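You operate a simulated robot arm through the tools that you are given. There is no shell and no other tool. Be economical: measure what you need, move in short steps, check, and stop when the job is done.

The job below is to be done with a simulated robot arm. You get a single attempt, and the scene is never put back.

Task
Swap the cracked grey liner for a new one of the same size.
Fine: slacken the red square-hole knob, lay the old liner in the fail tray, seat the new one in the purple frame, then turn the knob snug over it. Set down upright: grey liner.

It is judged by the outcome, as a careful person would: the job done as asked, and still so three seconds after it is handed in. It fails if anything else is knocked over, pushed out of place, dropped, spilled or broken.

Robot
A 6-joint arm with a two-finger parallel gripper, fixed in place. Base frame: the origin is at the foot of the arm, x ahead of it, y to its left, z up; the work surface is at about z = 0.8. Units: m, rad, N and s.
With the tool pointing down near the work surface it reaches from about 0.26 to 0.68 m from the base axis. Its first joint turns from -1.152 to 1.152 rad. Payload 2.9 kg.
The TCP is the grasp point between the finger pads, 0.03 m short of the fingertips. In the tool frame z runs along the fingers and y along their closing line. The gripper opens to 0.11 m. The fingers are 0.02 m wide and 0.01 m thick; the gripper's body (0.048 by 0.112 m) begins 0.055 m behind the TCP.
Orientation is told as [roll, pitch, yaw] about the base's x, y, z axes, in that order, counted from this pose: with the fingers straight down and closing along the base's y, the tool's x points along the base's -x, its y along +y and its z along -z.

Tools
- The arm moves only by the tool apply_moves. Its argument "rows" is a list that holds one entry, the list of rows, each a list of 7 numbers: the shift along the tool's x, y, z in m, then the turn, a rotation vector about the tool's x, y, z in rad, then the opening, from 0 (shut) to 1 (fully open). In form: [[[x, y, z, wx, wy, wz, gripper], ...]]. A call has 1 to 8 rows; each row shifts and turns the commanded pose from where the row before left it, along the tool's axes as they then stand. A row lasts 0.2 s, in which the tool goes at most 0.05 m and 0.15 rad; a call with a longer step from one row to the next is refused whole, and so is a gripper value outside its range. Where a pose cannot be reached the arm comes as near as it can. A force on the tool above 40 N (or 10 N above the force at the start of the call, whichever is more), or a blocked arm, ends the call early, and 0.2 s more pass. Each finger travels about 0.108 m/s and halts on what it meets, pressing with about 43 N; the grip force reading is that of the motor and also rises with nothing between the fingers. The clock runs only during rows and for 0.2 s after the last one: add rows that do not move to give the fingers time. It gives the time, the measured TCP pose, the force on the tool (base axes), the opening and the grip force at its end, in the units of the frame above (readings bear some noise), with the torque about the TCP (base axes, N m) and any sound that the robot's microphone picked up.
- Cameras (640 x 400 px; columns grow to the right, rows downward): "scene" is fixed at [0.0687, 0.4286, 1.3762]; the picture's right is [-0.83, -0.55, 0.00], its down [-0.36, 0.54, -0.76] and it looks along [0.42, -0.63, -0.65] (base axes); focal length 314 px, centre (320, 200). "wrist" rides on the gripper at [0.072, 0.017, -0.103] in the tool frame; the picture's right is [-0.23, 0.97, 0.00], its down [-0.76, -0.18, -0.62] and it looks along [-0.61, -0.14, 0.78] (tool axes); focal length 222 px, centre (320, 200). There is no depth. A picture from a camera that has moved, and an enlarged one, comes with that camera's place and axes in the base frame and with its lens.
- camera(camera): a new picture of that camera. It takes no simulated time.
- enlarge(camera, box): a new picture of the part [left, top, right, bottom] of that camera's present view, enlarged. It takes no simulated time.
- hand_in(): hands the job in; it is judged then, once.

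Go step by step. Nothing tells you positions but the pictures and the camera data: compare them with the known pose of the tool, close in by small moves and look again before you grip or let go. The budget is 120 turns and 76 pictures, counting those below and the enlarged ones. Unless the task says otherwise, let go and move clear before handing in, and close with one line.

The tools are called by a JSON object that holds its "method" and its "body". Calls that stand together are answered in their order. apply_moves: Moves the arm, as the interface text tells. Its arguments: {"type":"object","properties":{"rows":{"type":"array","items":{"type":"array","items":{"type":"array","items":{"type":"number"}}}}},"required":["rows"]} The other tools are called the same way: camera (camera) takes a picture; enlarge (camera, box) takes an enlarged picture of a part of a camera's view; hand_in () hands the job in.

At the start:

```text
time: 0.0
position: [0.4831, -0.1081, 1.1006]
orientation: [0.001, 0.001, 0.001]
ft_force: [0.2, 0.3, -1.3]
ft_torque: [-0.01, -0.02, 0.0]
gripper_width: 0.1099
grip_force: 0.0
```

scene: 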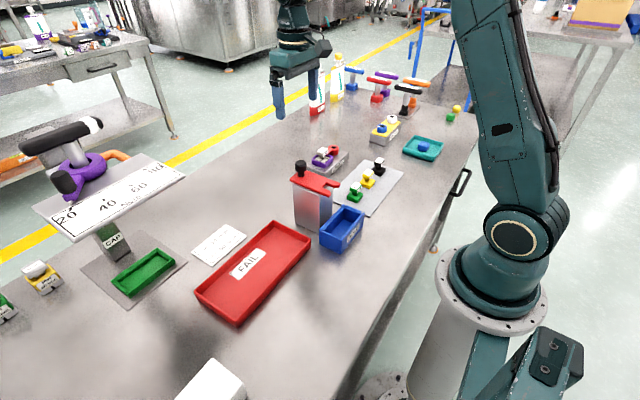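
wrist: 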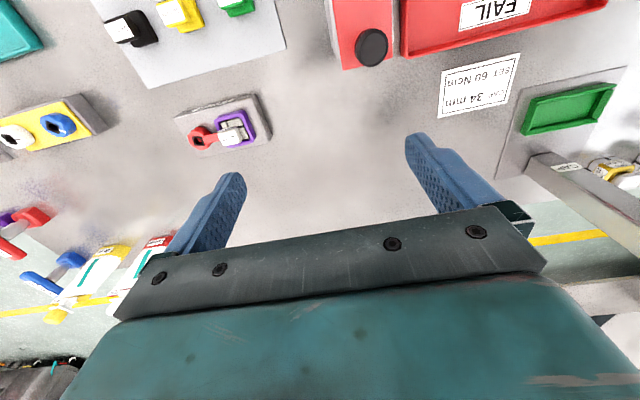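

I see a bench with a purple frame and red knob on a small plate, trays, gauges and keys. I'll look closer to understand the parts before moving.

{"method": "enlarge", "body": {"camera": "scene", "box": [280, 130, 410, 211]}}

{"method": "enlarge", "body": {"camera": "scene", "box": [300, 50, 470, 156]}}

{"method": "enlarge", "body": {"camera": "wrist", "box": [160, 80, 288, 160]}}

{"method": "enlarge", "body": {"camera": "scene", "box": [0, 100, 260, 330]}}

{"method": "enlarge", "body": {"camera": "wrist", "box": [400, 40, 640, 190]}}

```text
4.92 times, centred on (345, 170) of scene
camera zoom: at [0.0687, 0.4286, 1.3762], right [-0.83, -0.55, 0.0], down [-0.36, 0.54, -0.76], along [0.42, -0.63, -0.65], focal length 1547 px, centre (197, 345)
```

zoom: 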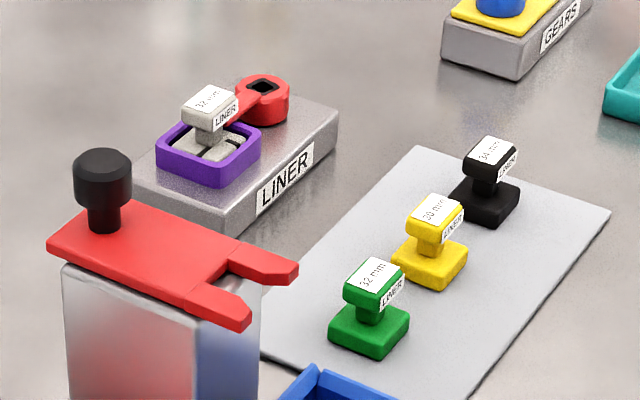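

```text
3.76 times, centred on (385, 103) of scene
camera zoom: at [0.0687, 0.4286, 1.3762], right [-0.83, -0.55, 0.0], down [-0.36, 0.54, -0.76], along [0.42, -0.63, -0.65], focal length 1183 px, centre (75, 565)
```

zoom: 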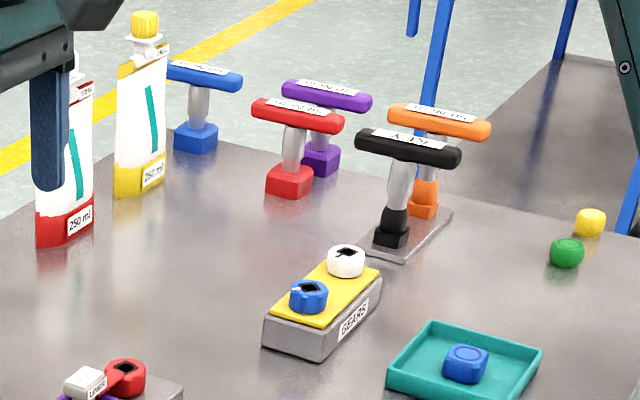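

```text
5.00 times, centred on (224, 120) of wrist
camera zoom: at [0.4107, -0.0902, 1.2032], right [0.23, 0.97, 0.0], down [0.76, -0.18, 0.62], along [0.61, -0.14, -0.78], focal length 1111 px, centre (800, 600)
```

zoom: 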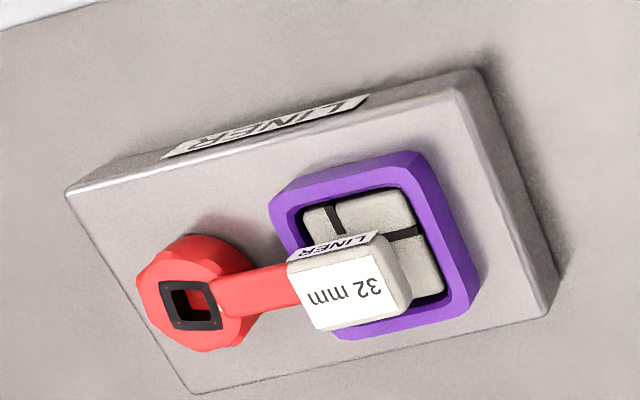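

```text
1.74 times, centred on (130, 215) of scene
camera zoom: at [0.0687, 0.4286, 1.3762], right [-0.83, -0.55, 0.0], down [-0.36, 0.54, -0.76], along [0.42, -0.63, -0.65], focal length 546 px, centre (650, 174)
```

zoom: 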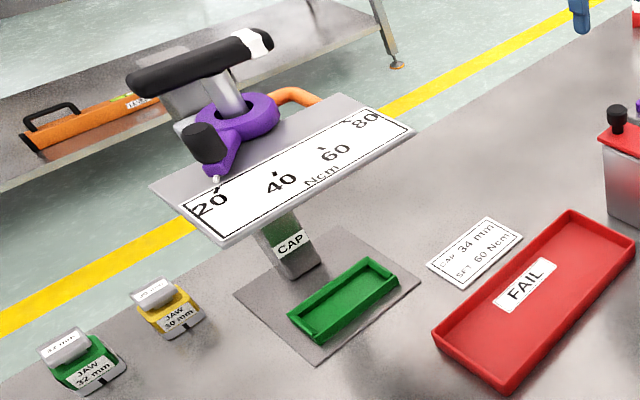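

```text
2.67 times, centred on (520, 115) of wrist
camera zoom: at [0.4107, -0.0902, 1.2032], right [0.23, 0.97, 0.0], down [0.76, -0.18, 0.62], along [0.61, -0.14, -0.78], focal length 592 px, centre (-213, 427)
```

zoom: 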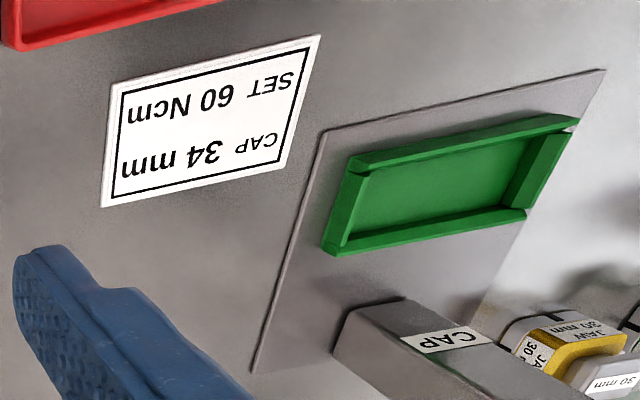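

I'm working out which tool fits the square hole, so I'll read the keys' labels and tips.

{"method": "enlarge", "body": {"camera": "scene", "box": [338, 60, 434, 120]}}

{"method": "enlarge", "body": {"camera": "wrist", "box": [0, 190, 130, 330]}}

{"method": "enlarge", "body": {"camera": "scene", "box": [305, 140, 353, 170]}}

```text
6.67 times, centred on (386, 90) of scene
camera zoom: at [0.0687, 0.4286, 1.3762], right [-0.83, -0.55, 0.0], down [-0.36, 0.54, -0.76], along [0.42, -0.63, -0.65], focal length 2095 px, centre (-120, 933)
```

zoom: 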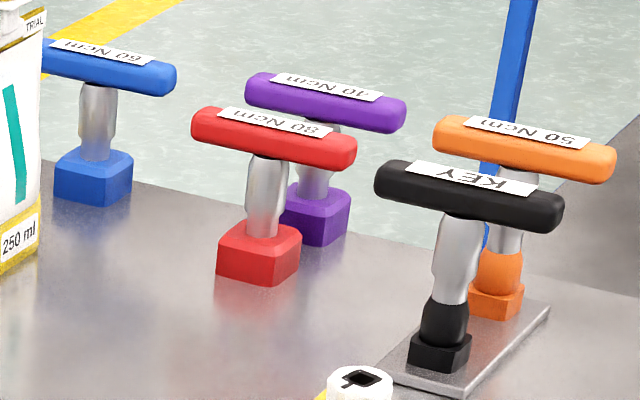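

```text
2.86 times, centred on (65, 260) of wrist
camera zoom: at [0.4107, -0.0902, 1.2032], right [0.23, 0.97, 0.0], down [0.76, -0.18, 0.62], along [0.61, -0.14, -0.78], focal length 635 px, centre (1049, 29)
```

zoom: 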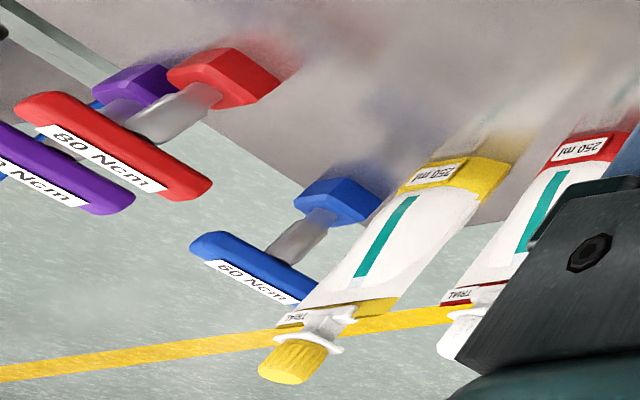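

```text
13.33 times, centred on (329, 155) of scene
camera zoom: at [0.0687, 0.4286, 1.3762], right [-0.83, -0.55, 0.0], down [-0.36, 0.54, -0.76], along [0.42, -0.63, -0.65], focal length 4189 px, centre (200, 800)
```

zoom: 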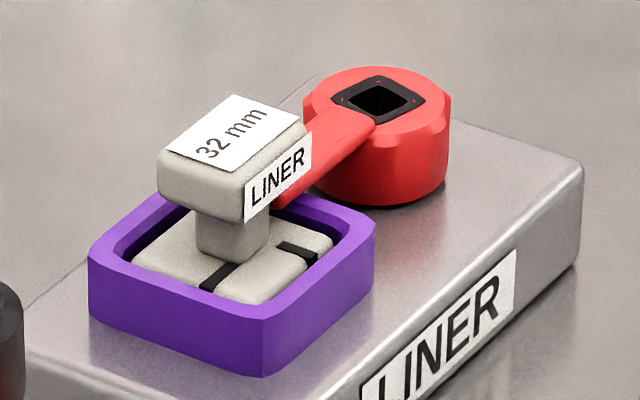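

The knob (≈(.516,-.321,.85)) has a lever over the cracked liner at ≈(.51,-.25), and the green 32 mm liner is at ≈(.36,-.187). The keys are beyond reach with the tool down, so the fingers should turn the knob directly. I'll move above it and look.

{"method": "apply_moves", "body": {"rows": [[[-0.0066, -0.0406, 0.018, 0, 0, 0, 1], [-0.0066, -0.0406, 0.018, 0, 0, 0, 1], [-0.0066, -0.0406, 0.018, 0, 0, 0, 1], [-0.0066, -0.0406, 0.018, 0, 0, 0, 1], [-0.0066, -0.0406, 0.018, 0, 0, 0, 1]]]}}

{"method": "camera", "body": {"camera": "wrist"}}

{"method": "camera", "body": {"camera": "scene"}}

```text
time: 1.2
position: [0.5169, -0.3094, 1.0126]
orientation: [-0.002, 0.001, 0.0]
ft_force: [-0.7, 0.8, 0.4]
ft_torque: [0.03, 0.04, -0.02]
gripper_width: 0.1101
grip_force: 0.0
```

```text
65 pictures are left
camera wrist: at [0.4437, -0.2928, 1.1161], right [0.23, 0.97, 0.0], down [0.76, -0.18, 0.62], along [0.61, -0.14, -0.78], focal length 222 px, centre (320, 200)
```

wrist: 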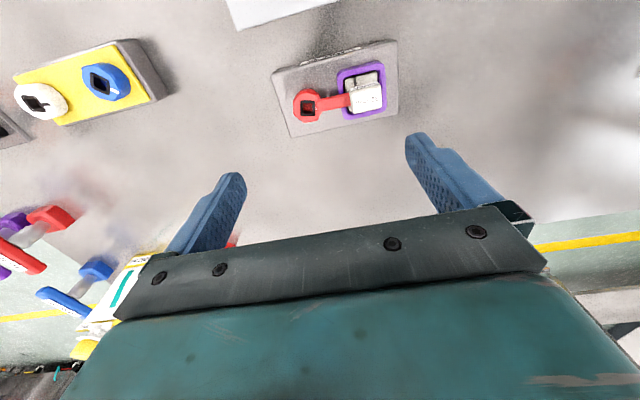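

```text
64 pictures are left
```

scene: 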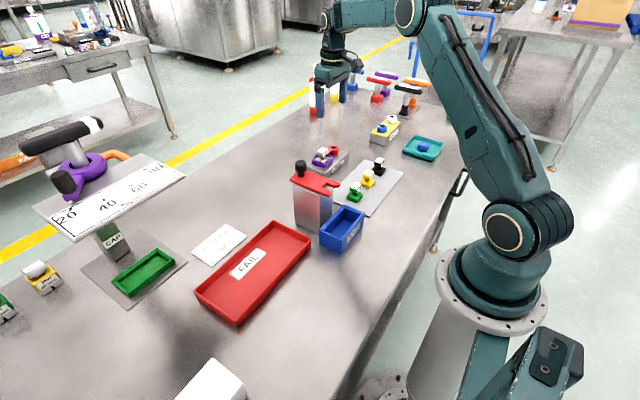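

The gripper is now over the knob region. I'll zoom on the mechanism for measuring.

{"method": "enlarge", "body": {"camera": "wrist", "box": [264, 35, 408, 143]}}

```text
3.70 times, centred on (336, 89) of wrist
camera zoom: at [0.4437, -0.2928, 1.1161], right [0.23, 0.97, 0.0], down [0.76, -0.18, 0.62], along [0.61, -0.14, -0.78], focal length 823 px, centre (261, 611)
```

zoom: 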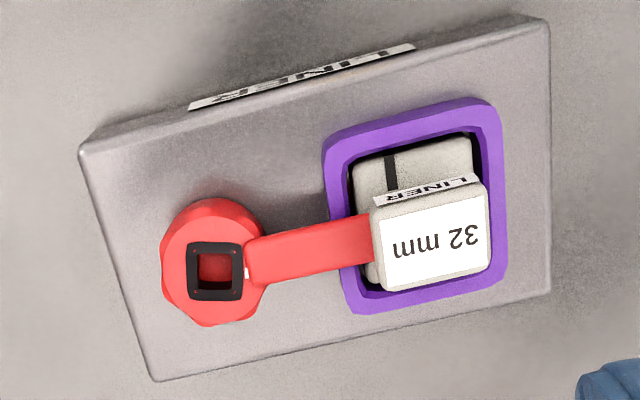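

The block is aligned with the base axes, with the lever pointing +y from the knob. I'll rotate the gripper 90° clockwise so its fingers straddle the knob in x; then turning CCW brings it back to neutral.

{"method": "apply_moves", "body": {"rows": [[[0.001, -0.0146, 0, 0, 0, 0, 1], [0, 0, 0, 0, 0, 0.1428, 1], [0, 0, 0, 0, 0, 0.1428, 1], [0, 0, 0, 0, 0, 0.1428, 1], [0, 0, 0, 0, 0, 0.1428, 1], [0, 0, 0, 0, 0, 0.1428, 1], [0, 0, 0, 0, 0, 0.1428, 1], [0, 0, 0, 0, 0, 0.1428, 1]]]}}

{"method": "apply_moves", "body": {"rows": [[[0, 0, 0.02, 0, 0, 0.1428, 1], [0, 0, 0.02, 0, 0, 0.1428, 1], [0, 0, 0.02, 0, 0, 0.1428, 1], [0, 0, 0.02, 0, 0, 0.1428, 1], [0, 0, 0.0, 0, 0, 0, 1]]]}}

{"method": "camera", "body": {"camera": "wrist"}}

{"method": "enlarge", "body": {"camera": "scene", "box": [280, 100, 400, 175]}}

```text
time: 3.0
position: [0.5158, -0.3253, 1.0093]
orientation: [0.001, 0.0, -1.003]
ft_force: [0.5, -0.1, -0.2]
ft_torque: [-0.04, 0.0, -0.01]
gripper_width: 0.1099
grip_force: 0.0
```

```text
time: 4.2
position: [0.5138, -0.3253, 0.93]
orientation: [-0.001, -0.001, -1.575]
ft_force: [0.6, 0.2, 0.3]
ft_torque: [0.01, 0.0, 0.02]
gripper_width: 0.1101
grip_force: 0.1
```

```text
62 pictures are left
camera wrist: at [0.5316, -0.2524, 1.0335], right [0.97, -0.23, 0.0], down [-0.18, -0.76, 0.62], along [-0.14, -0.61, -0.78], focal length 222 px, centre (320, 200)
```

wrist: 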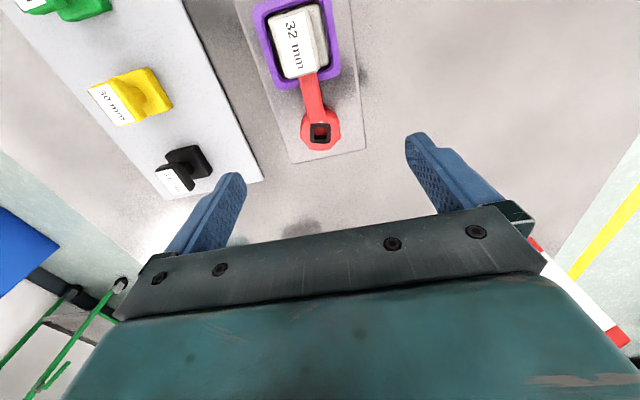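

```text
5.33 times, centred on (340, 138) of scene
camera zoom: at [0.0687, 0.4286, 1.3762], right [-0.83, -0.55, 0.0], down [-0.36, 0.54, -0.76], along [0.42, -0.63, -0.65], focal length 1676 px, centre (213, 533)
```

zoom: 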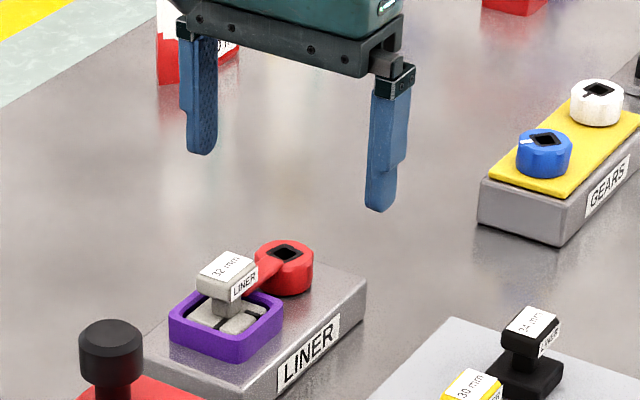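

Knob centre re-measured at (.516,-.323), block top ≈.828, knob top ≈.85. Adjusting 2 mm and descending so that the fingertips stop about 5 mm above the block.

{"method": "apply_moves", "body": {"rows": [[[0.002, 0.002, 0.02, 0, 0, 0, 0.8], [0, 0, 0.02, 0, 0, 0, 0.7], [0, 0, 0.015, 0, 0, 0, 0.6], [0, 0, 0.01, 0, 0, 0, 0.6], [0, 0, 0, 0, 0, 0, 0.6]]]}}

{"method": "camera", "body": {"camera": "wrist"}}

{"method": "enlarge", "body": {"camera": "scene", "box": [290, 115, 386, 175]}}

```text
time: 5.4
position: [0.5161, -0.3229, 0.8638]
orientation: [0.0, 0.0, -1.571]
ft_force: [0.5, -0.6, -0.1]
ft_torque: [-0.01, -0.02, -0.03]
gripper_width: 0.0661
grip_force: 0.0
```

```text
60 pictures are left
camera wrist: at [0.5328, -0.2512, 0.9674], right [0.97, -0.23, 0.0], down [-0.18, -0.76, 0.62], along [-0.14, -0.61, -0.78], focal length 222 px, centre (320, 200)
```

wrist: 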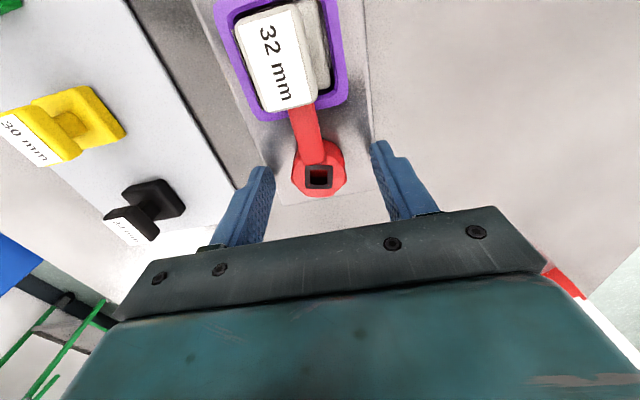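

```text
6.67 times, centred on (338, 145) of scene
camera zoom: at [0.0687, 0.4286, 1.3762], right [-0.83, -0.55, 0.0], down [-0.36, 0.54, -0.76], along [0.42, -0.63, -0.65], focal length 2095 px, centre (200, 567)
```

zoom: 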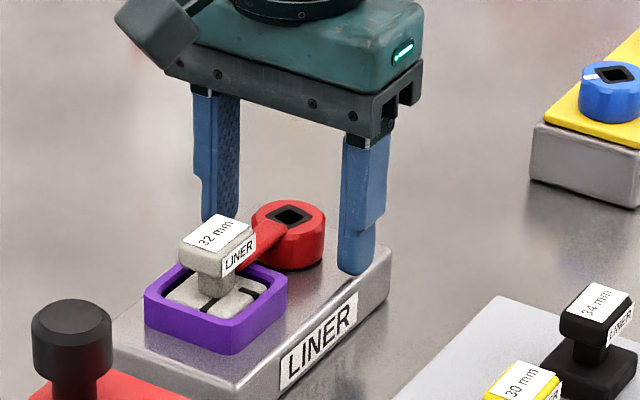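

The fingers straddle the knob evenly, just above the block. Closing on the knob.

{"method": "apply_moves", "body": {"rows": [[[0, 0, 0, 0, 0, 0, 0.35], [0, 0, 0, 0, 0, 0, 0], [0, 0, 0, 0, 0, 0, 0]]]}}

```text
time: 6.2
position: [0.5143, -0.3228, 0.8641]
orientation: [-0.002, -0.001, -1.572]
ft_force: [-6.5, 0.1, 2.1]
ft_torque: [0.16, 0.2, -0.02]
gripper_width: 0.0347
grip_force: 45.0
```

Gripped at 35 mm, slightly off-centre in x (commanded .516, true about .514). I'll recentre and turn CCW a little, watching torque.

{"method": "apply_moves", "body": {"rows": [[[0, -0.002, 0, 0, 0, 0, 0], [0, 0, 0, 0, 0, -0.05, 0], [0, 0, 0, 0, 0, -0.05, 0], [0, 0, 0, 0, 0, -0.05, 0], [0, 0, 0, 0, 0, 0, 0]]]}}

{"method": "enlarge", "body": {"camera": "scene", "box": [290, 115, 386, 175]}}

```text
time: 7.4
position: [0.5135, -0.324, 0.8643]
orientation: [0.002, -0.002, -1.42]
ft_force: [8.7, -12.3, -14.3]
ft_torque: [0.02, -0.21, 0.03]
gripper_width: 0.0344
grip_force: 45.0
```

```text
6.67 times, centred on (338, 145) of scene
camera zoom: at [0.0692, 0.4282, 1.3763], right [-0.83, -0.55, 0.0], down [-0.36, 0.54, -0.76], along [0.42, -0.63, -0.65], focal length 2095 px, centre (200, 567)
```

zoom: 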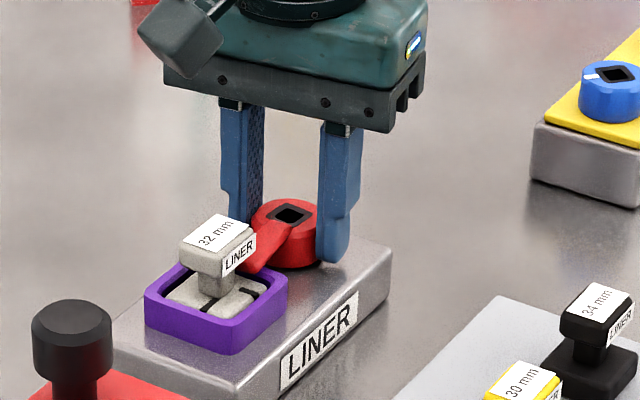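

The lever seems to follow the gripper with low torque. Continuing CCW with a small recentring.

{"method": "apply_moves", "body": {"rows": [[[-0.001, 0, 0.0005, 0, 0, 0, 0], [0, 0, 0, 0, 0, -0.07, 0], [0, 0, 0, 0, 0, -0.07, 0], [0, 0, 0, 0, 0, -0.07, 0], [0, 0, 0, 0, 0, 0, 0]]]}}

{"method": "enlarge", "body": {"camera": "wrist", "box": [220, 0, 420, 220]}}

```text
time: 8.6
position: [0.5142, -0.3246, 0.8642]
orientation: [-0.001, 0.003, -1.209]
ft_force: [-4.6, -5.8, -5.3]
ft_torque: [-0.04, 0.18, 0.03]
gripper_width: 0.0346
grip_force: 44.8
```

```text
1.82 times, centred on (320, 110) of wrist
camera zoom: at [0.5054, -0.25, 0.9675], right [0.99, 0.13, 0.0], down [0.1, -0.78, 0.62], along [0.08, -0.62, -0.78], focal length 404 px, centre (320, 364)
```

zoom: 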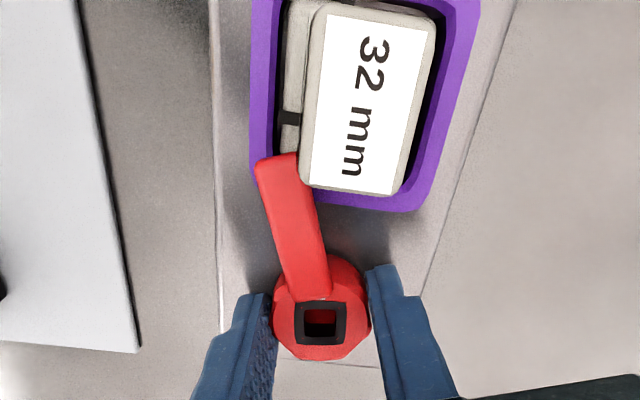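

The lever is swinging clear with the gripper. Continuing CCW.

{"method": "apply_moves", "body": {"rows": [[[0, 0, 0, 0, 0, -0.12, 0], [0, 0, 0, 0, 0, -0.12, 0], [0, 0, 0, 0, 0, -0.12, 0], [0, 0, 0, 0, 0, -0.12, 0], [0, 0, 0, 0, 0, 0, 0]]]}}

{"method": "apply_moves", "body": {"rows": [[[0, 0, 0, 0, 0, -0.12, 0], [0, 0, 0, 0, 0, -0.12, 0], [0, 0, 0, 0, 0, -0.12, 0], [0, 0, 0, 0, 0, -0.12, 0], [0, 0, 0, 0, 0, 0, 0]]]}}

{"method": "camera", "body": {"camera": "wrist"}}

{"method": "enlarge", "body": {"camera": "scene", "box": [290, 115, 386, 175]}}

```text
time: 9.8
position: [0.5149, -0.3232, 0.8641]
orientation: [-0.001, 0.002, -0.73]
ft_force: [-9.5, -6.8, -5.6]
ft_torque: [0.46, 0.88, 0.0]
gripper_width: 0.0345
grip_force: 44.8
```

```text
time: 11.0
position: [0.5156, -0.3232, 0.8638]
orientation: [-0.001, 0.001, -0.249]
ft_force: [-16.5, -8.6, -8.2]
ft_torque: [-0.36, -0.55, 0.04]
gripper_width: 0.0346
grip_force: 44.5
```

```text
56 pictures are left
camera wrist: at [0.4488, -0.2896, 0.9675], right [0.46, 0.89, 0.0], down [0.69, -0.36, 0.62], along [0.55, -0.29, -0.78], focal length 222 px, centre (320, 200)
```

wrist: 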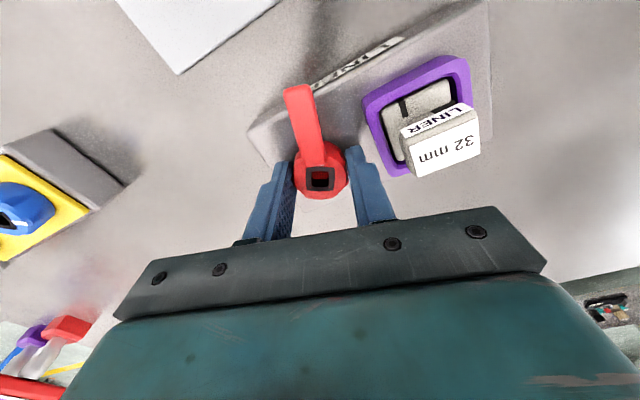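

```text
6.67 times, centred on (338, 145) of scene
camera zoom: at [0.0685, 0.4283, 1.3763], right [-0.83, -0.55, 0.0], down [-0.36, 0.54, -0.76], along [0.42, -0.63, -0.65], focal length 2095 px, centre (200, 567)
```

zoom: 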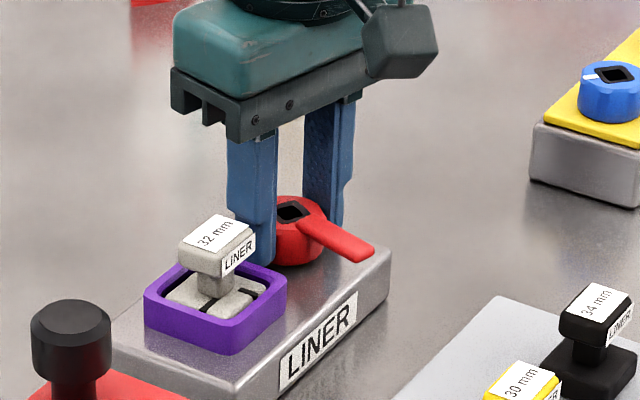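

The lever is clear, about 75° away. Opening slightly (frame is near one finger), lifting, then looking at the liner.

{"method": "apply_moves", "body": {"rows": [[[0, 0, 0, 0, 0, 0, 0.42], [0, 0, 0, 0, 0, 0, 0.42], [0, 0, -0.02, 0, 0, 0, 0.42], [0, 0, -0.03, 0, 0, 0, 0.42], [0, 0, -0.03, 0, 0, 0, 0.42], [0, 0, -0.03, 0, 0, 0.125, 0.6], [0, 0, 0, 0, 0, -0.14, 0.6], [0, 0, 0, 0, 0, -0.14, 0.6]]]}}

```text
time: 12.8
position: [0.5164, -0.3244, 0.9755]
orientation: [0.0, -0.001, -0.095]
ft_force: [-0.8, 0.0, 0.3]
ft_torque: [0.01, 0.02, 0.02]
gripper_width: 0.0659
grip_force: 0.3
```

Released cleanly. Squaring yaw to 0 and moving over the liner to look.

{"method": "apply_moves", "body": {"rows": [[[0, 0, 0, 0, 0, -0.095, 0.6], [0, 0.037, 0, 0, 0, 0, 0.6], [0.004, 0.037, 0, 0, 0, 0, 0.6], [0, 0, 0, 0, 0, 0, 0.6]]]}}

{"method": "enlarge", "body": {"camera": "wrist", "box": [200, 60, 440, 210]}}

{"method": "enlarge", "body": {"camera": "scene", "box": [290, 130, 370, 180]}}

```text
time: 13.8
position: [0.512, -0.2516, 0.9731]
orientation: [0.001, -0.001, -0.001]
ft_force: [1.4, 0.8, 0.4]
ft_torque: [0.02, 0.02, 0.0]
gripper_width: 0.0658
grip_force: 0.0
```

```text
2.67 times, centred on (320, 135) of wrist
camera zoom: at [0.4392, -0.2342, 1.077], right [0.23, 0.97, 0.0], down [0.76, -0.18, 0.62], along [0.61, -0.14, -0.78], focal length 592 px, centre (320, 373)
```

zoom: 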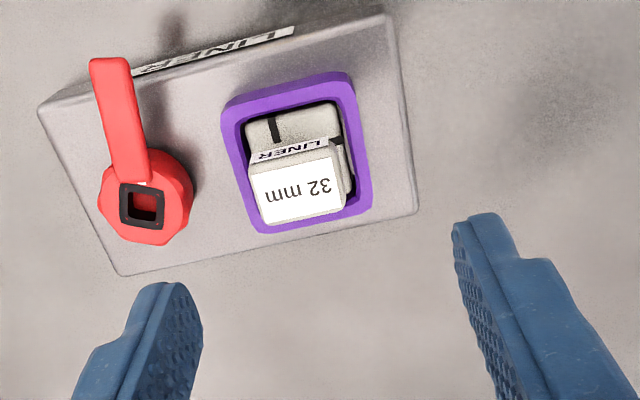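

```text
8.00 times, centred on (330, 155) of scene
camera zoom: at [0.0687, 0.4286, 1.3762], right [-0.83, -0.55, 0.0], down [-0.36, 0.54, -0.76], along [0.42, -0.63, -0.65], focal length 2514 px, centre (240, 560)
```

zoom: 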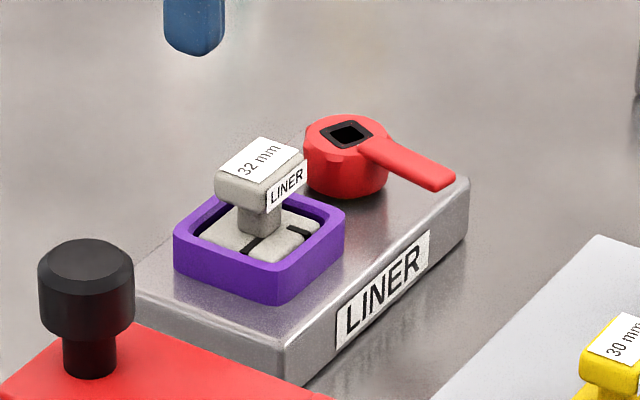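

The lever is clear; head top ≈(.517,-.259,.871), frame top ≈.845. I'll lower to z≈.905 above the head and check alignment.

{"method": "apply_moves", "body": {"rows": [[[-0.004, -0.007, 0.03, 0, 0, 0, 0.6], [0, 0, 0.035, 0, 0, 0, 0.6], [0, 0, 0, 0, 0, 0, 0.6]]]}}

{"method": "enlarge", "body": {"camera": "wrist", "box": [200, 90, 440, 240]}}

{"method": "enlarge", "body": {"camera": "scene", "box": [290, 130, 370, 180]}}

```text
time: 14.6
position: [0.5148, -0.2594, 0.9087]
orientation: [0.0, 0.0, -0.001]
ft_force: [-0.2, 0.2, 0.2]
ft_torque: [-0.02, -0.01, 0.0]
gripper_width: 0.066
grip_force: 0.1
```

```text
2.67 times, centred on (320, 165) of wrist
camera zoom: at [0.4423, -0.2416, 1.0119], right [0.23, 0.97, 0.0], down [0.76, -0.18, 0.62], along [0.61, -0.14, -0.78], focal length 592 px, centre (320, 293)
```

zoom: 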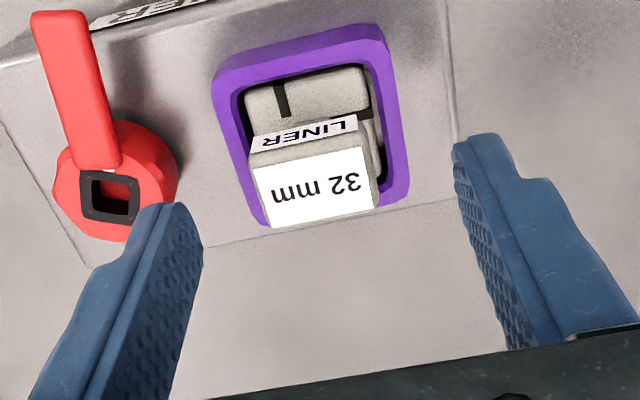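

```text
8.00 times, centred on (330, 155) of scene
camera zoom: at [0.0687, 0.4286, 1.3762], right [-0.83, -0.55, 0.0], down [-0.36, 0.54, -0.76], along [0.42, -0.63, -0.65], focal length 2514 px, centre (240, 560)
```

zoom: 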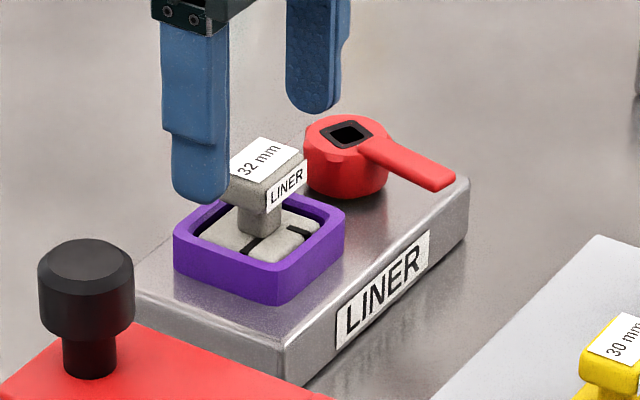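

Aligned within ~2 mm. I'll narrow the opening to keep clear of the knob, descend to fingertips ≈.851 (above frame), then check.

{"method": "apply_moves", "body": {"rows": [[[-0.0015, 0, 0, 0, 0, 0, 0.48], [0, 0, 0.015, 0, 0, 0, 0.48], [0, 0, 0.0125, 0, 0, 0, 0.48], [0, 0, 0, 0, 0, 0, 0.48]]]}}

{"method": "enlarge", "body": {"camera": "scene", "box": [290, 130, 370, 180]}}

{"method": "enlarge", "body": {"camera": "wrist", "box": [200, 90, 440, 240]}}

```text
time: 15.6
position: [0.5175, -0.2582, 0.8802]
orientation: [-0.001, 0.0, 0.0]
ft_force: [0.3, -0.4, 0.5]
ft_torque: [-0.01, 0.02, 0.0]
gripper_width: 0.0529
grip_force: 0.0
```

```text
8.00 times, centred on (330, 155) of scene
camera zoom: at [0.0687, 0.4286, 1.3762], right [-0.83, -0.55, 0.0], down [-0.36, 0.54, -0.76], along [0.42, -0.63, -0.65], focal length 2514 px, centre (240, 560)
```

zoom: 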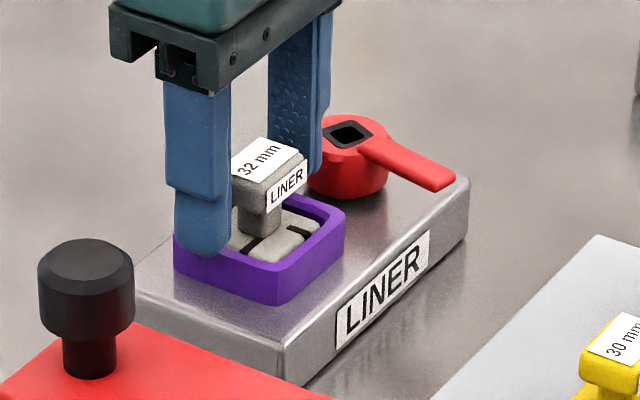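

```text
2.67 times, centred on (320, 165) of wrist
camera zoom: at [0.4457, -0.241, 0.9846], right [0.23, 0.97, 0.0], down [0.76, -0.18, 0.62], along [0.61, -0.14, -0.78], focal length 592 px, centre (320, 293)
```

zoom: 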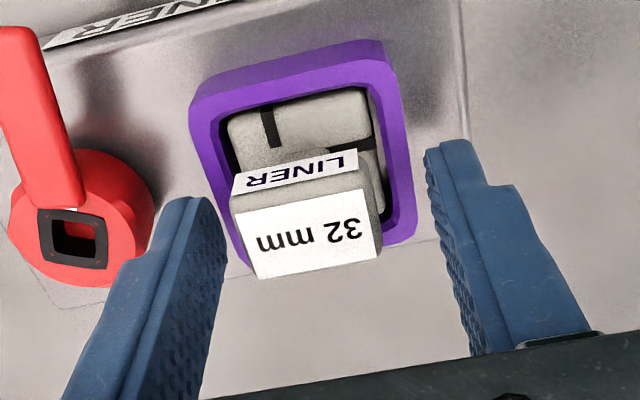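

Fingers flank the head, clear of the frame. Closing.

{"method": "apply_moves", "body": {"rows": [[[0, 0, 0, 0, 0, 0, 0.3], [0, 0, 0, 0, 0, 0, 0.1], [0, 0, 0, 0, 0, 0, 0]]]}}

{"method": "enlarge", "body": {"camera": "wrist", "box": [200, 90, 440, 240]}}

{"method": "enlarge", "body": {"camera": "scene", "box": [290, 130, 370, 180]}}

```text
time: 16.4
position: [0.5185, -0.2576, 0.8827]
orientation: [0.001, 0.0, 0.002]
ft_force: [0.4, -0.5, 1.2]
ft_torque: [-0.01, -0.01, -0.03]
gripper_width: 0.0304
grip_force: 43.1
```

```text
2.67 times, centred on (320, 165) of wrist
camera zoom: at [0.4457, -0.2411, 0.9849], right [0.23, 0.97, 0.0], down [0.76, -0.18, 0.62], along [0.61, -0.14, -0.78], focal length 592 px, centre (320, 293)
```

zoom: 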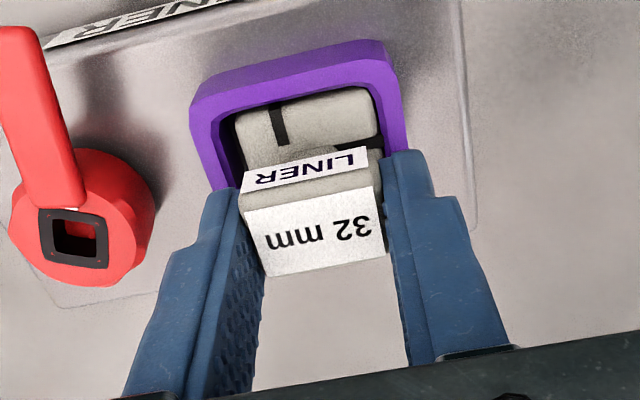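

```text
8.00 times, centred on (330, 155) of scene
camera zoom: at [0.0687, 0.4286, 1.3762], right [-0.83, -0.55, 0.0], down [-0.36, 0.54, -0.76], along [0.42, -0.63, -0.65], focal length 2514 px, centre (240, 560)
```

zoom: 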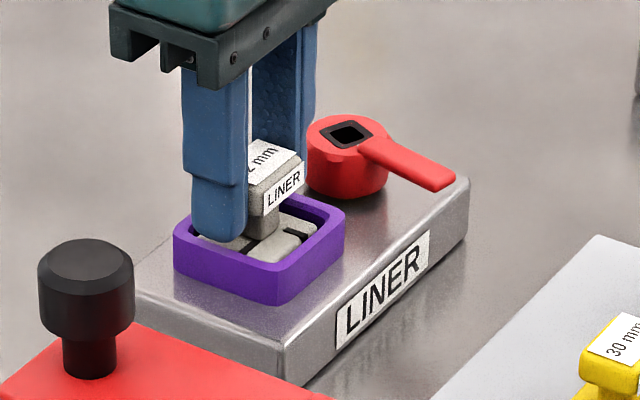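

Gripped; the liner shifted ~2 mm in the frame to the gripper's centre. Lifting straight up in small steps.

{"method": "apply_moves", "body": {"rows": [[[0, 0, -0.005, 0, 0, 0, 0], [0, 0, -0.01, 0, 0, 0, 0], [0, 0, -0.015, 0, 0, 0, 0], [0, 0, 0, 0, 0, 0, 0]]]}}

{"method": "enlarge", "body": {"camera": "scene", "box": [290, 130, 370, 180]}}

```text
time: 17.4
position: [0.5162, -0.2576, 0.9107]
orientation: [0.001, -0.002, -0.001]
ft_force: [0.2, 0.4, -0.8]
ft_torque: [0.02, 0.0, 0.01]
gripper_width: 0.0308
grip_force: 42.7
```

```text
8.00 times, centred on (330, 155) of scene
camera zoom: at [0.0687, 0.4286, 1.3762], right [-0.83, -0.55, 0.0], down [-0.36, 0.54, -0.76], along [0.42, -0.63, -0.65], focal length 2514 px, centre (240, 560)
```

zoom: 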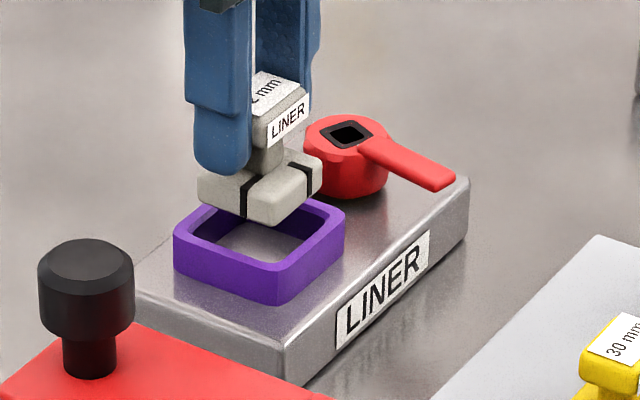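

The liner is free. Lifting to z≈1.07 for a clear transit, then over towards the fail tray.

{"method": "apply_moves", "body": {"rows": [[[0, 0, -0.04, 0, 0, 0, 0], [0, 0, -0.04, 0, 0, 0, 0], [0, 0, -0.04, 0, 0, 0, 0], [0, 0, -0.04, 0, 0, 0, 0], [0.008, 0.04, 0, 0, 0, 0, 0], [0.008, 0.04, 0, 0, 0, 0, 0], [0.008, 0.04, 0, 0, 0, 0, 0], [0.008, 0.04, 0, 0, 0, 0, 0]]]}}

{"method": "apply_moves", "body": {"rows": [[[0.008, 0.04, 0, 0, 0, 0, 0], [0.008, 0.04, 0, 0, 0, 0, 0], [0.008, 0.04, 0, 0, 0, 0, 0], [0.008, 0.04, 0, 0, 0, 0, 0], [0.008, 0.04, 0, 0, 0, 0, 0], [0.008, 0.04, 0, 0, 0, 0, 0], [0, 0, 0, 0, 0, 0, 0]]]}}

{"method": "camera", "body": {"camera": "wrist"}}

{"method": "camera", "body": {"camera": "scene"}}

```text
time: 19.2
position: [0.4864, -0.097, 1.074]
orientation: [-0.002, 0.002, 0.001]
ft_force: [0.7, 0.1, 0.4]
ft_torque: [-0.03, 0.01, -0.01]
gripper_width: 0.0307
grip_force: 43.2
```

```text
time: 20.8
position: [0.4375, 0.1448, 1.0743]
orientation: [-0.001, 0.0, 0.002]
ft_force: [0.1, -1.0, -0.2]
ft_torque: [-0.06, -0.03, 0.0]
gripper_width: 0.0306
grip_force: 43.1
```

```text
45 pictures are left
camera wrist: at [0.3647, 0.1614, 1.1774], right [0.23, 0.97, 0.0], down [0.76, -0.18, 0.62], along [0.61, -0.14, -0.78], focal length 222 px, centre (320, 200)
```

wrist: 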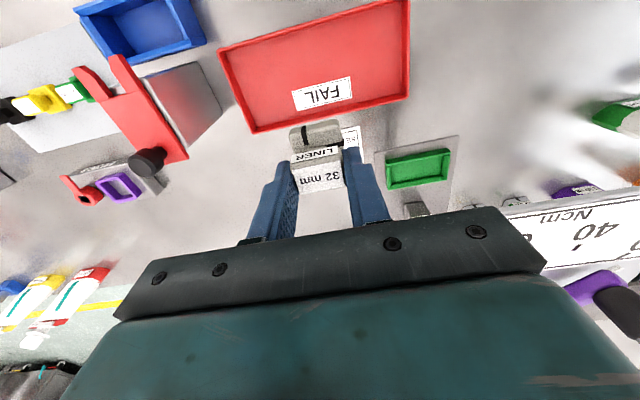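

```text
44 pictures are left
```

scene: 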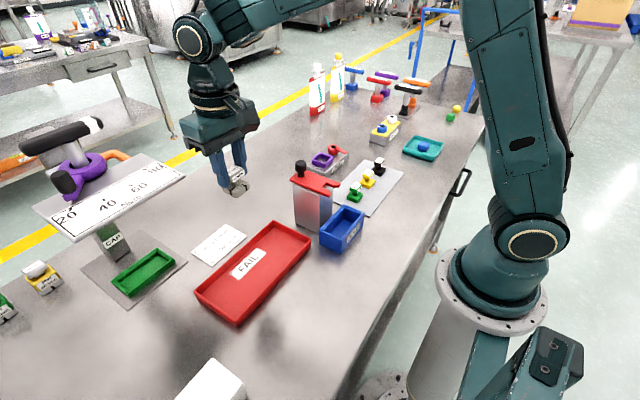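

Tray spans about x .37–.475, y .02–.26. I'll go to (.412,.148) and descend to about 4 cm above the tray.

{"method": "apply_moves", "body": {"rows": [[[0.0255, 0.003, 0, 0, 0, 0, 0], [0, 0, 0.04, 0, 0, 0, 0], [0, 0, 0.04, 0, 0, 0, 0], [0, 0, 0.04, 0, 0, 0, 0], [0, 0, 0.045, 0, 0, 0, 0], [0, 0, 0.0, 0, 0, 0, 0]]]}}

{"method": "enlarge", "body": {"camera": "scene", "box": [180, 190, 340, 340]}}

{"method": "camera", "body": {"camera": "wrist"}}

```text
time: 22.2
position: [0.4111, 0.1443, 0.9042]
orientation: [-0.001, 0.002, -0.001]
ft_force: [0.0, -0.2, -0.4]
ft_torque: [0.02, -0.03, 0.05]
gripper_width: 0.0305
grip_force: 43.0
```

```text
2.67 times, centred on (260, 265) of scene
camera zoom: at [0.0687, 0.4286, 1.3762], right [-0.83, -0.55, 0.0], down [-0.36, 0.54, -0.76], along [0.42, -0.63, -0.65], focal length 838 px, centre (480, 27)
```

zoom: 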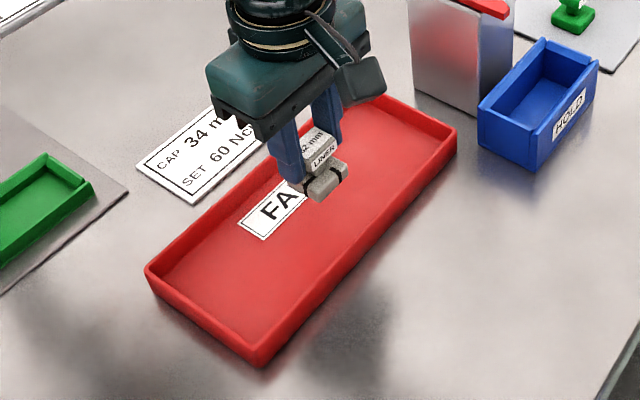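

```text
42 pictures are left
camera wrist: at [0.3389, 0.162, 1.0083], right [0.23, 0.97, 0.0], down [0.76, -0.18, 0.62], along [0.61, -0.14, -0.78], focal length 222 px, centre (320, 200)
```

wrist: 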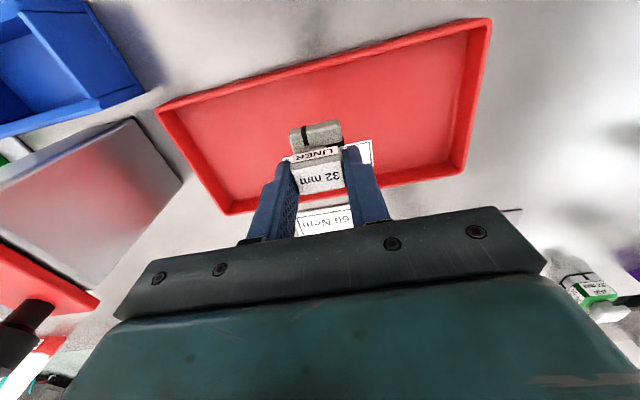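

Over the tray. Descending slowly until light contact.

{"method": "apply_moves", "body": {"rows": [[[0, 0, 0.02, 0, 0, 0, 0], [0, 0, 0.015, 0, 0, 0, 0], [0, 0, 0.004, 0, 0, 0, 0], [0, 0, 0, 0, 0, 0, 0]]]}}

{"method": "enlarge", "body": {"camera": "scene", "box": [220, 210, 300, 280]}}

```text
time: 23.2
position: [0.4111, 0.1467, 0.8669]
orientation: [0.0, 0.0, 0.001]
ft_force: [-0.5, -0.5, -0.6]
ft_torque: [0.0, 0.02, 0.01]
gripper_width: 0.0306
grip_force: 43.1
```

```text
5.71 times, centred on (260, 245) of scene
camera zoom: at [0.0687, 0.4286, 1.3762], right [-0.83, -0.55, 0.0], down [-0.36, 0.54, -0.76], along [0.42, -0.63, -0.65], focal length 1795 px, centre (663, -57)
```

zoom: 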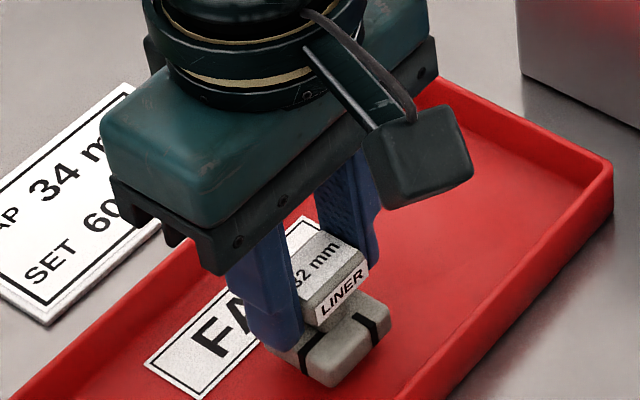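

{"method": "apply_moves", "body": {"rows": [[[0, 0, 0.003, 0, 0, 0, 0], [0, 0, 0, 0, 0, 0, 0]]]}}

{"method": "apply_moves", "body": {"rows": [[[0, 0, 0.003, 0, 0, 0, 0], [0, 0, 0, 0, 0, 0, 0]]]}}

{"method": "apply_moves", "body": {"rows": [[[0, 0, 0.002, 0, 0, 0, 0], [0, 0, 0, 0, 0, 0, 0]]]}}

```text
time: 23.8
position: [0.411, 0.1457, 0.8637]
orientation: [0.0, 0.001, 0.001]
ft_force: [-0.2, 0.3, -0.2]
ft_torque: [-0.01, -0.01, 0.0]
gripper_width: 0.0308
grip_force: 42.5
```

```text
time: 24.4
position: [0.4104, 0.1464, 0.8615]
orientation: [0.001, -0.001, 0.001]
ft_force: [-0.2, -0.1, -0.9]
ft_torque: [0.0, 0.03, 0.02]
gripper_width: 0.0306
grip_force: 43.0
```

```text
time: 25.0
position: [0.4122, 0.1466, 0.86]
orientation: [0.001, 0.0, -0.001]
ft_force: [-0.3, -0.1, 0.4]
ft_torque: [0.03, 0.01, -0.02]
gripper_width: 0.0306
grip_force: 43.4
```

No contact yet at TCP .860. Continuing in 2 mm steps until the force rises.

{"method": "apply_moves", "body": {"rows": [[[0, 0, 0.002, 0, 0, 0, 0], [0, 0, 0, 0, 0, 0, 0]]]}}

{"method": "apply_moves", "body": {"rows": [[[0, 0, 0.0015, 0, 0, 0, 0], [0, 0, 0, 0, 0, 0, 0]]]}}

{"method": "enlarge", "body": {"camera": "scene", "box": [220, 210, 300, 280]}}

```text
time: 25.6
position: [0.4108, 0.1457, 0.858]
orientation: [-0.001, 0.0, 0.001]
ft_force: [0.2, 0.1, 0.1]
ft_torque: [-0.01, -0.01, -0.01]
gripper_width: 0.0304
grip_force: 43.1
```

```text
time: 26.2
position: [0.4121, 0.1468, 0.8564]
orientation: [0.0, -0.001, -0.001]
ft_force: [-1.1, -1.4, 8.3]
ft_torque: [-0.06, 0.08, -0.01]
gripper_width: 0.0307
grip_force: 43.1
```

```text
5.71 times, centred on (260, 245) of scene
camera zoom: at [0.0686, 0.4285, 1.3762], right [-0.83, -0.55, 0.0], down [-0.36, 0.54, -0.76], along [0.42, -0.63, -0.65], focal length 1795 px, centre (663, -57)
```

zoom: 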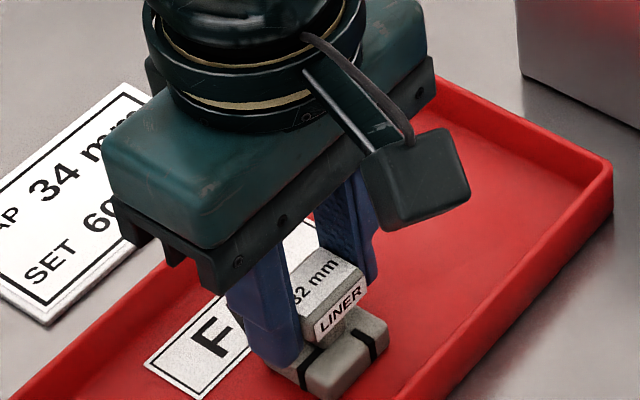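

Contact made (8 N), liner upright on the tray floor. Opening and lifting clear.

{"method": "apply_moves", "body": {"rows": [[[0, 0, 0, 0, 0, 0, 0.35], [0, 0, 0, 0, 0, 0, 0.6], [0, 0, 0, 0, 0, 0, 0.6], [0, 0, -0.02, 0, 0, 0, 0.6], [0, 0, -0.04, 0, 0, 0, 0.6], [0, 0, -0.05, 0, 0, 0, 0.6], [0, 0, -0.05, 0, 0, 0, 0.6], [0, 0, -0.05, 0, 0, 0, 0.6]]]}}

{"method": "enlarge", "body": {"camera": "scene", "box": [180, 150, 420, 330]}}

```text
time: 28.0
position: [0.4111, 0.145, 1.0658]
orientation: [0.0, 0.002, 0.0]
ft_force: [0.5, 0.1, -0.2]
ft_torque: [0.02, -0.01, 0.0]
gripper_width: 0.0661
grip_force: 0.0
```

```text
2.22 times, centred on (300, 240) of scene
camera zoom: at [0.0687, 0.4286, 1.3762], right [-0.83, -0.55, 0.0], down [-0.36, 0.54, -0.76], along [0.42, -0.63, -0.65], focal length 698 px, centre (364, 111)
```

zoom: 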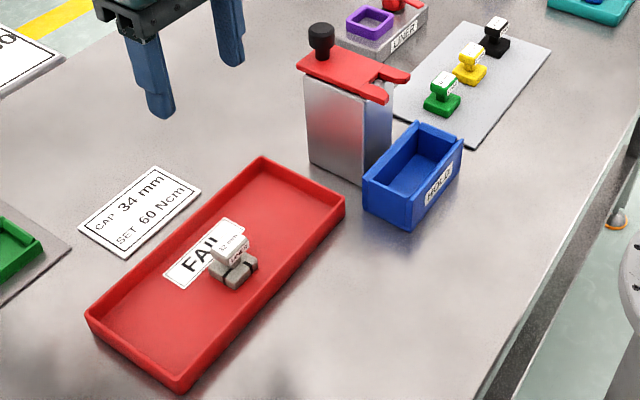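

Old liner sits upright in the fail tray. Moving over to the green 32 mm liner at ≈(.36,-.187).

{"method": "apply_moves", "body": {"rows": [[[0.006, -0.0415, 0, 0, 0, 0, 0.6], [0.006, -0.0415, 0, 0, 0, 0, 0.6], [0.006, -0.0415, 0, 0, 0, 0, 0.6], [0.006, -0.0415, 0, 0, 0, 0, 0.6], [0.006, -0.0415, 0, 0, 0, 0, 0.6], [0.006, -0.0415, 0, 0, 0, 0, 0.6], [0.006, -0.0415, 0, 0, 0, 0, 0.6], [0.006, -0.0415, 0, 0, 0, 0, 0.6]]]}}

{"method": "apply_moves", "body": {"rows": [[[0, 0, 0.04, 0, 0, 0, 0.6], [0, 0, 0.04, 0, 0, 0, 0.6], [0, 0, 0, 0, 0, 0, 0.6]]]}}

{"method": "camera", "body": {"camera": "wrist"}}

{"method": "enlarge", "body": {"camera": "scene", "box": [320, 150, 400, 210]}}

```text
time: 29.8
position: [0.3614, -0.1867, 1.0644]
orientation: [0.001, 0.0, 0.002]
ft_force: [-0.9, 0.3, 0.1]
ft_torque: [0.0, -0.01, 0.01]
gripper_width: 0.0662
grip_force: 0.0
```

```text
time: 30.6
position: [0.3627, -0.1842, 0.9851]
orientation: [0.0, 0.002, 0.0]
ft_force: [-0.6, 0.1, 0.2]
ft_torque: [-0.02, 0.0, 0.0]
gripper_width: 0.066
grip_force: 0.1
```

```text
38 pictures are left
camera wrist: at [0.2896, -0.1674, 1.0886], right [0.23, 0.97, 0.0], down [0.76, -0.18, 0.62], along [0.61, -0.14, -0.78], focal length 222 px, centre (320, 200)
```

wrist: 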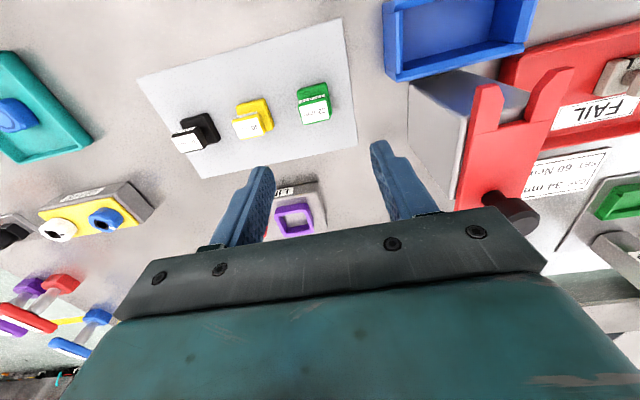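

```text
6.67 times, centred on (360, 180) of scene
camera zoom: at [0.0687, 0.4286, 1.3762], right [-0.83, -0.55, 0.0], down [-0.36, 0.54, -0.76], along [0.42, -0.63, -0.65], focal length 2095 px, centre (53, 333)
```

zoom: 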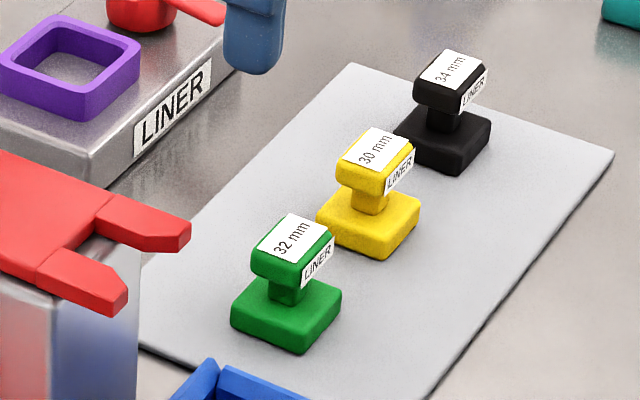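

Green liner ≈(.36,-.188), head top ≈.845. Zooming to determine its yaw and x.

{"method": "enlarge", "body": {"camera": "wrist", "box": [260, 60, 372, 130]}}

```text
5.71 times, centred on (316, 95) of wrist
camera zoom: at [0.2896, -0.1674, 1.0886], right [0.23, 0.97, 0.0], down [0.76, -0.18, 0.62], along [0.61, -0.14, -0.78], focal length 1269 px, centre (343, 800)
```

zoom: 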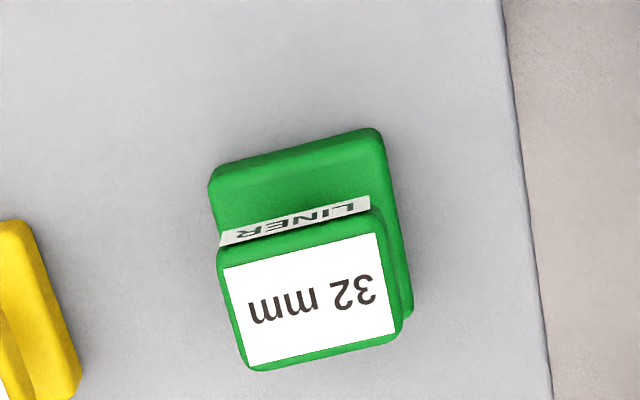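

Green head centre (.3625,-.190), yaw ≈0. Narrowing the opening (yellow neighbour) and descending partway.

{"method": "apply_moves", "body": {"rows": [[[0, -0.0045, 0, 0, 0, 0, 0.5], [0, 0, 0.04, 0, 0, 0, 0.5], [0, 0, 0.045, 0, 0, 0, 0.5], [0, 0, 0.015, 0, 0, 0, 0.5], [0, 0, 0, 0, 0, 0, 0.5]]]}}

{"method": "camera", "body": {"camera": "wrist"}}

{"method": "enlarge", "body": {"camera": "scene", "box": [320, 140, 400, 210]}}

```text
time: 31.8
position: [0.3634, -0.1887, 0.8841]
orientation: [0.0, -0.001, 0.0]
ft_force: [-0.3, -0.5, -0.2]
ft_torque: [-0.02, -0.03, -0.01]
gripper_width: 0.0552
grip_force: 0.1
```

```text
35 pictures are left
camera wrist: at [0.2904, -0.1708, 0.9887], right [0.23, 0.97, 0.0], down [0.76, -0.18, 0.62], along [0.61, -0.14, -0.78], focal length 222 px, centre (320, 200)
```

wrist: 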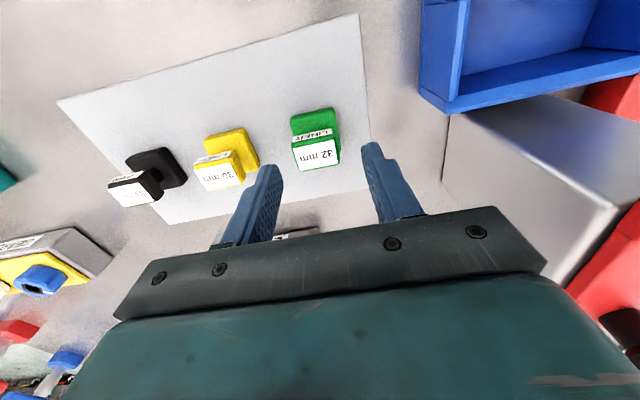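

```text
5.71 times, centred on (360, 175) of scene
camera zoom: at [0.0687, 0.4286, 1.3762], right [-0.83, -0.55, 0.0], down [-0.36, 0.54, -0.76], along [0.42, -0.63, -0.65], focal length 1795 px, centre (91, 343)
```

zoom: 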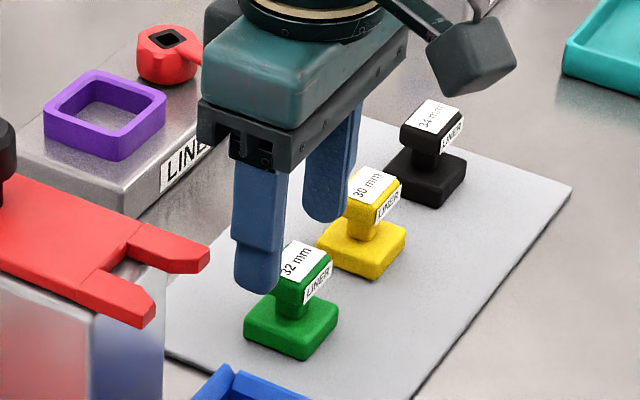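

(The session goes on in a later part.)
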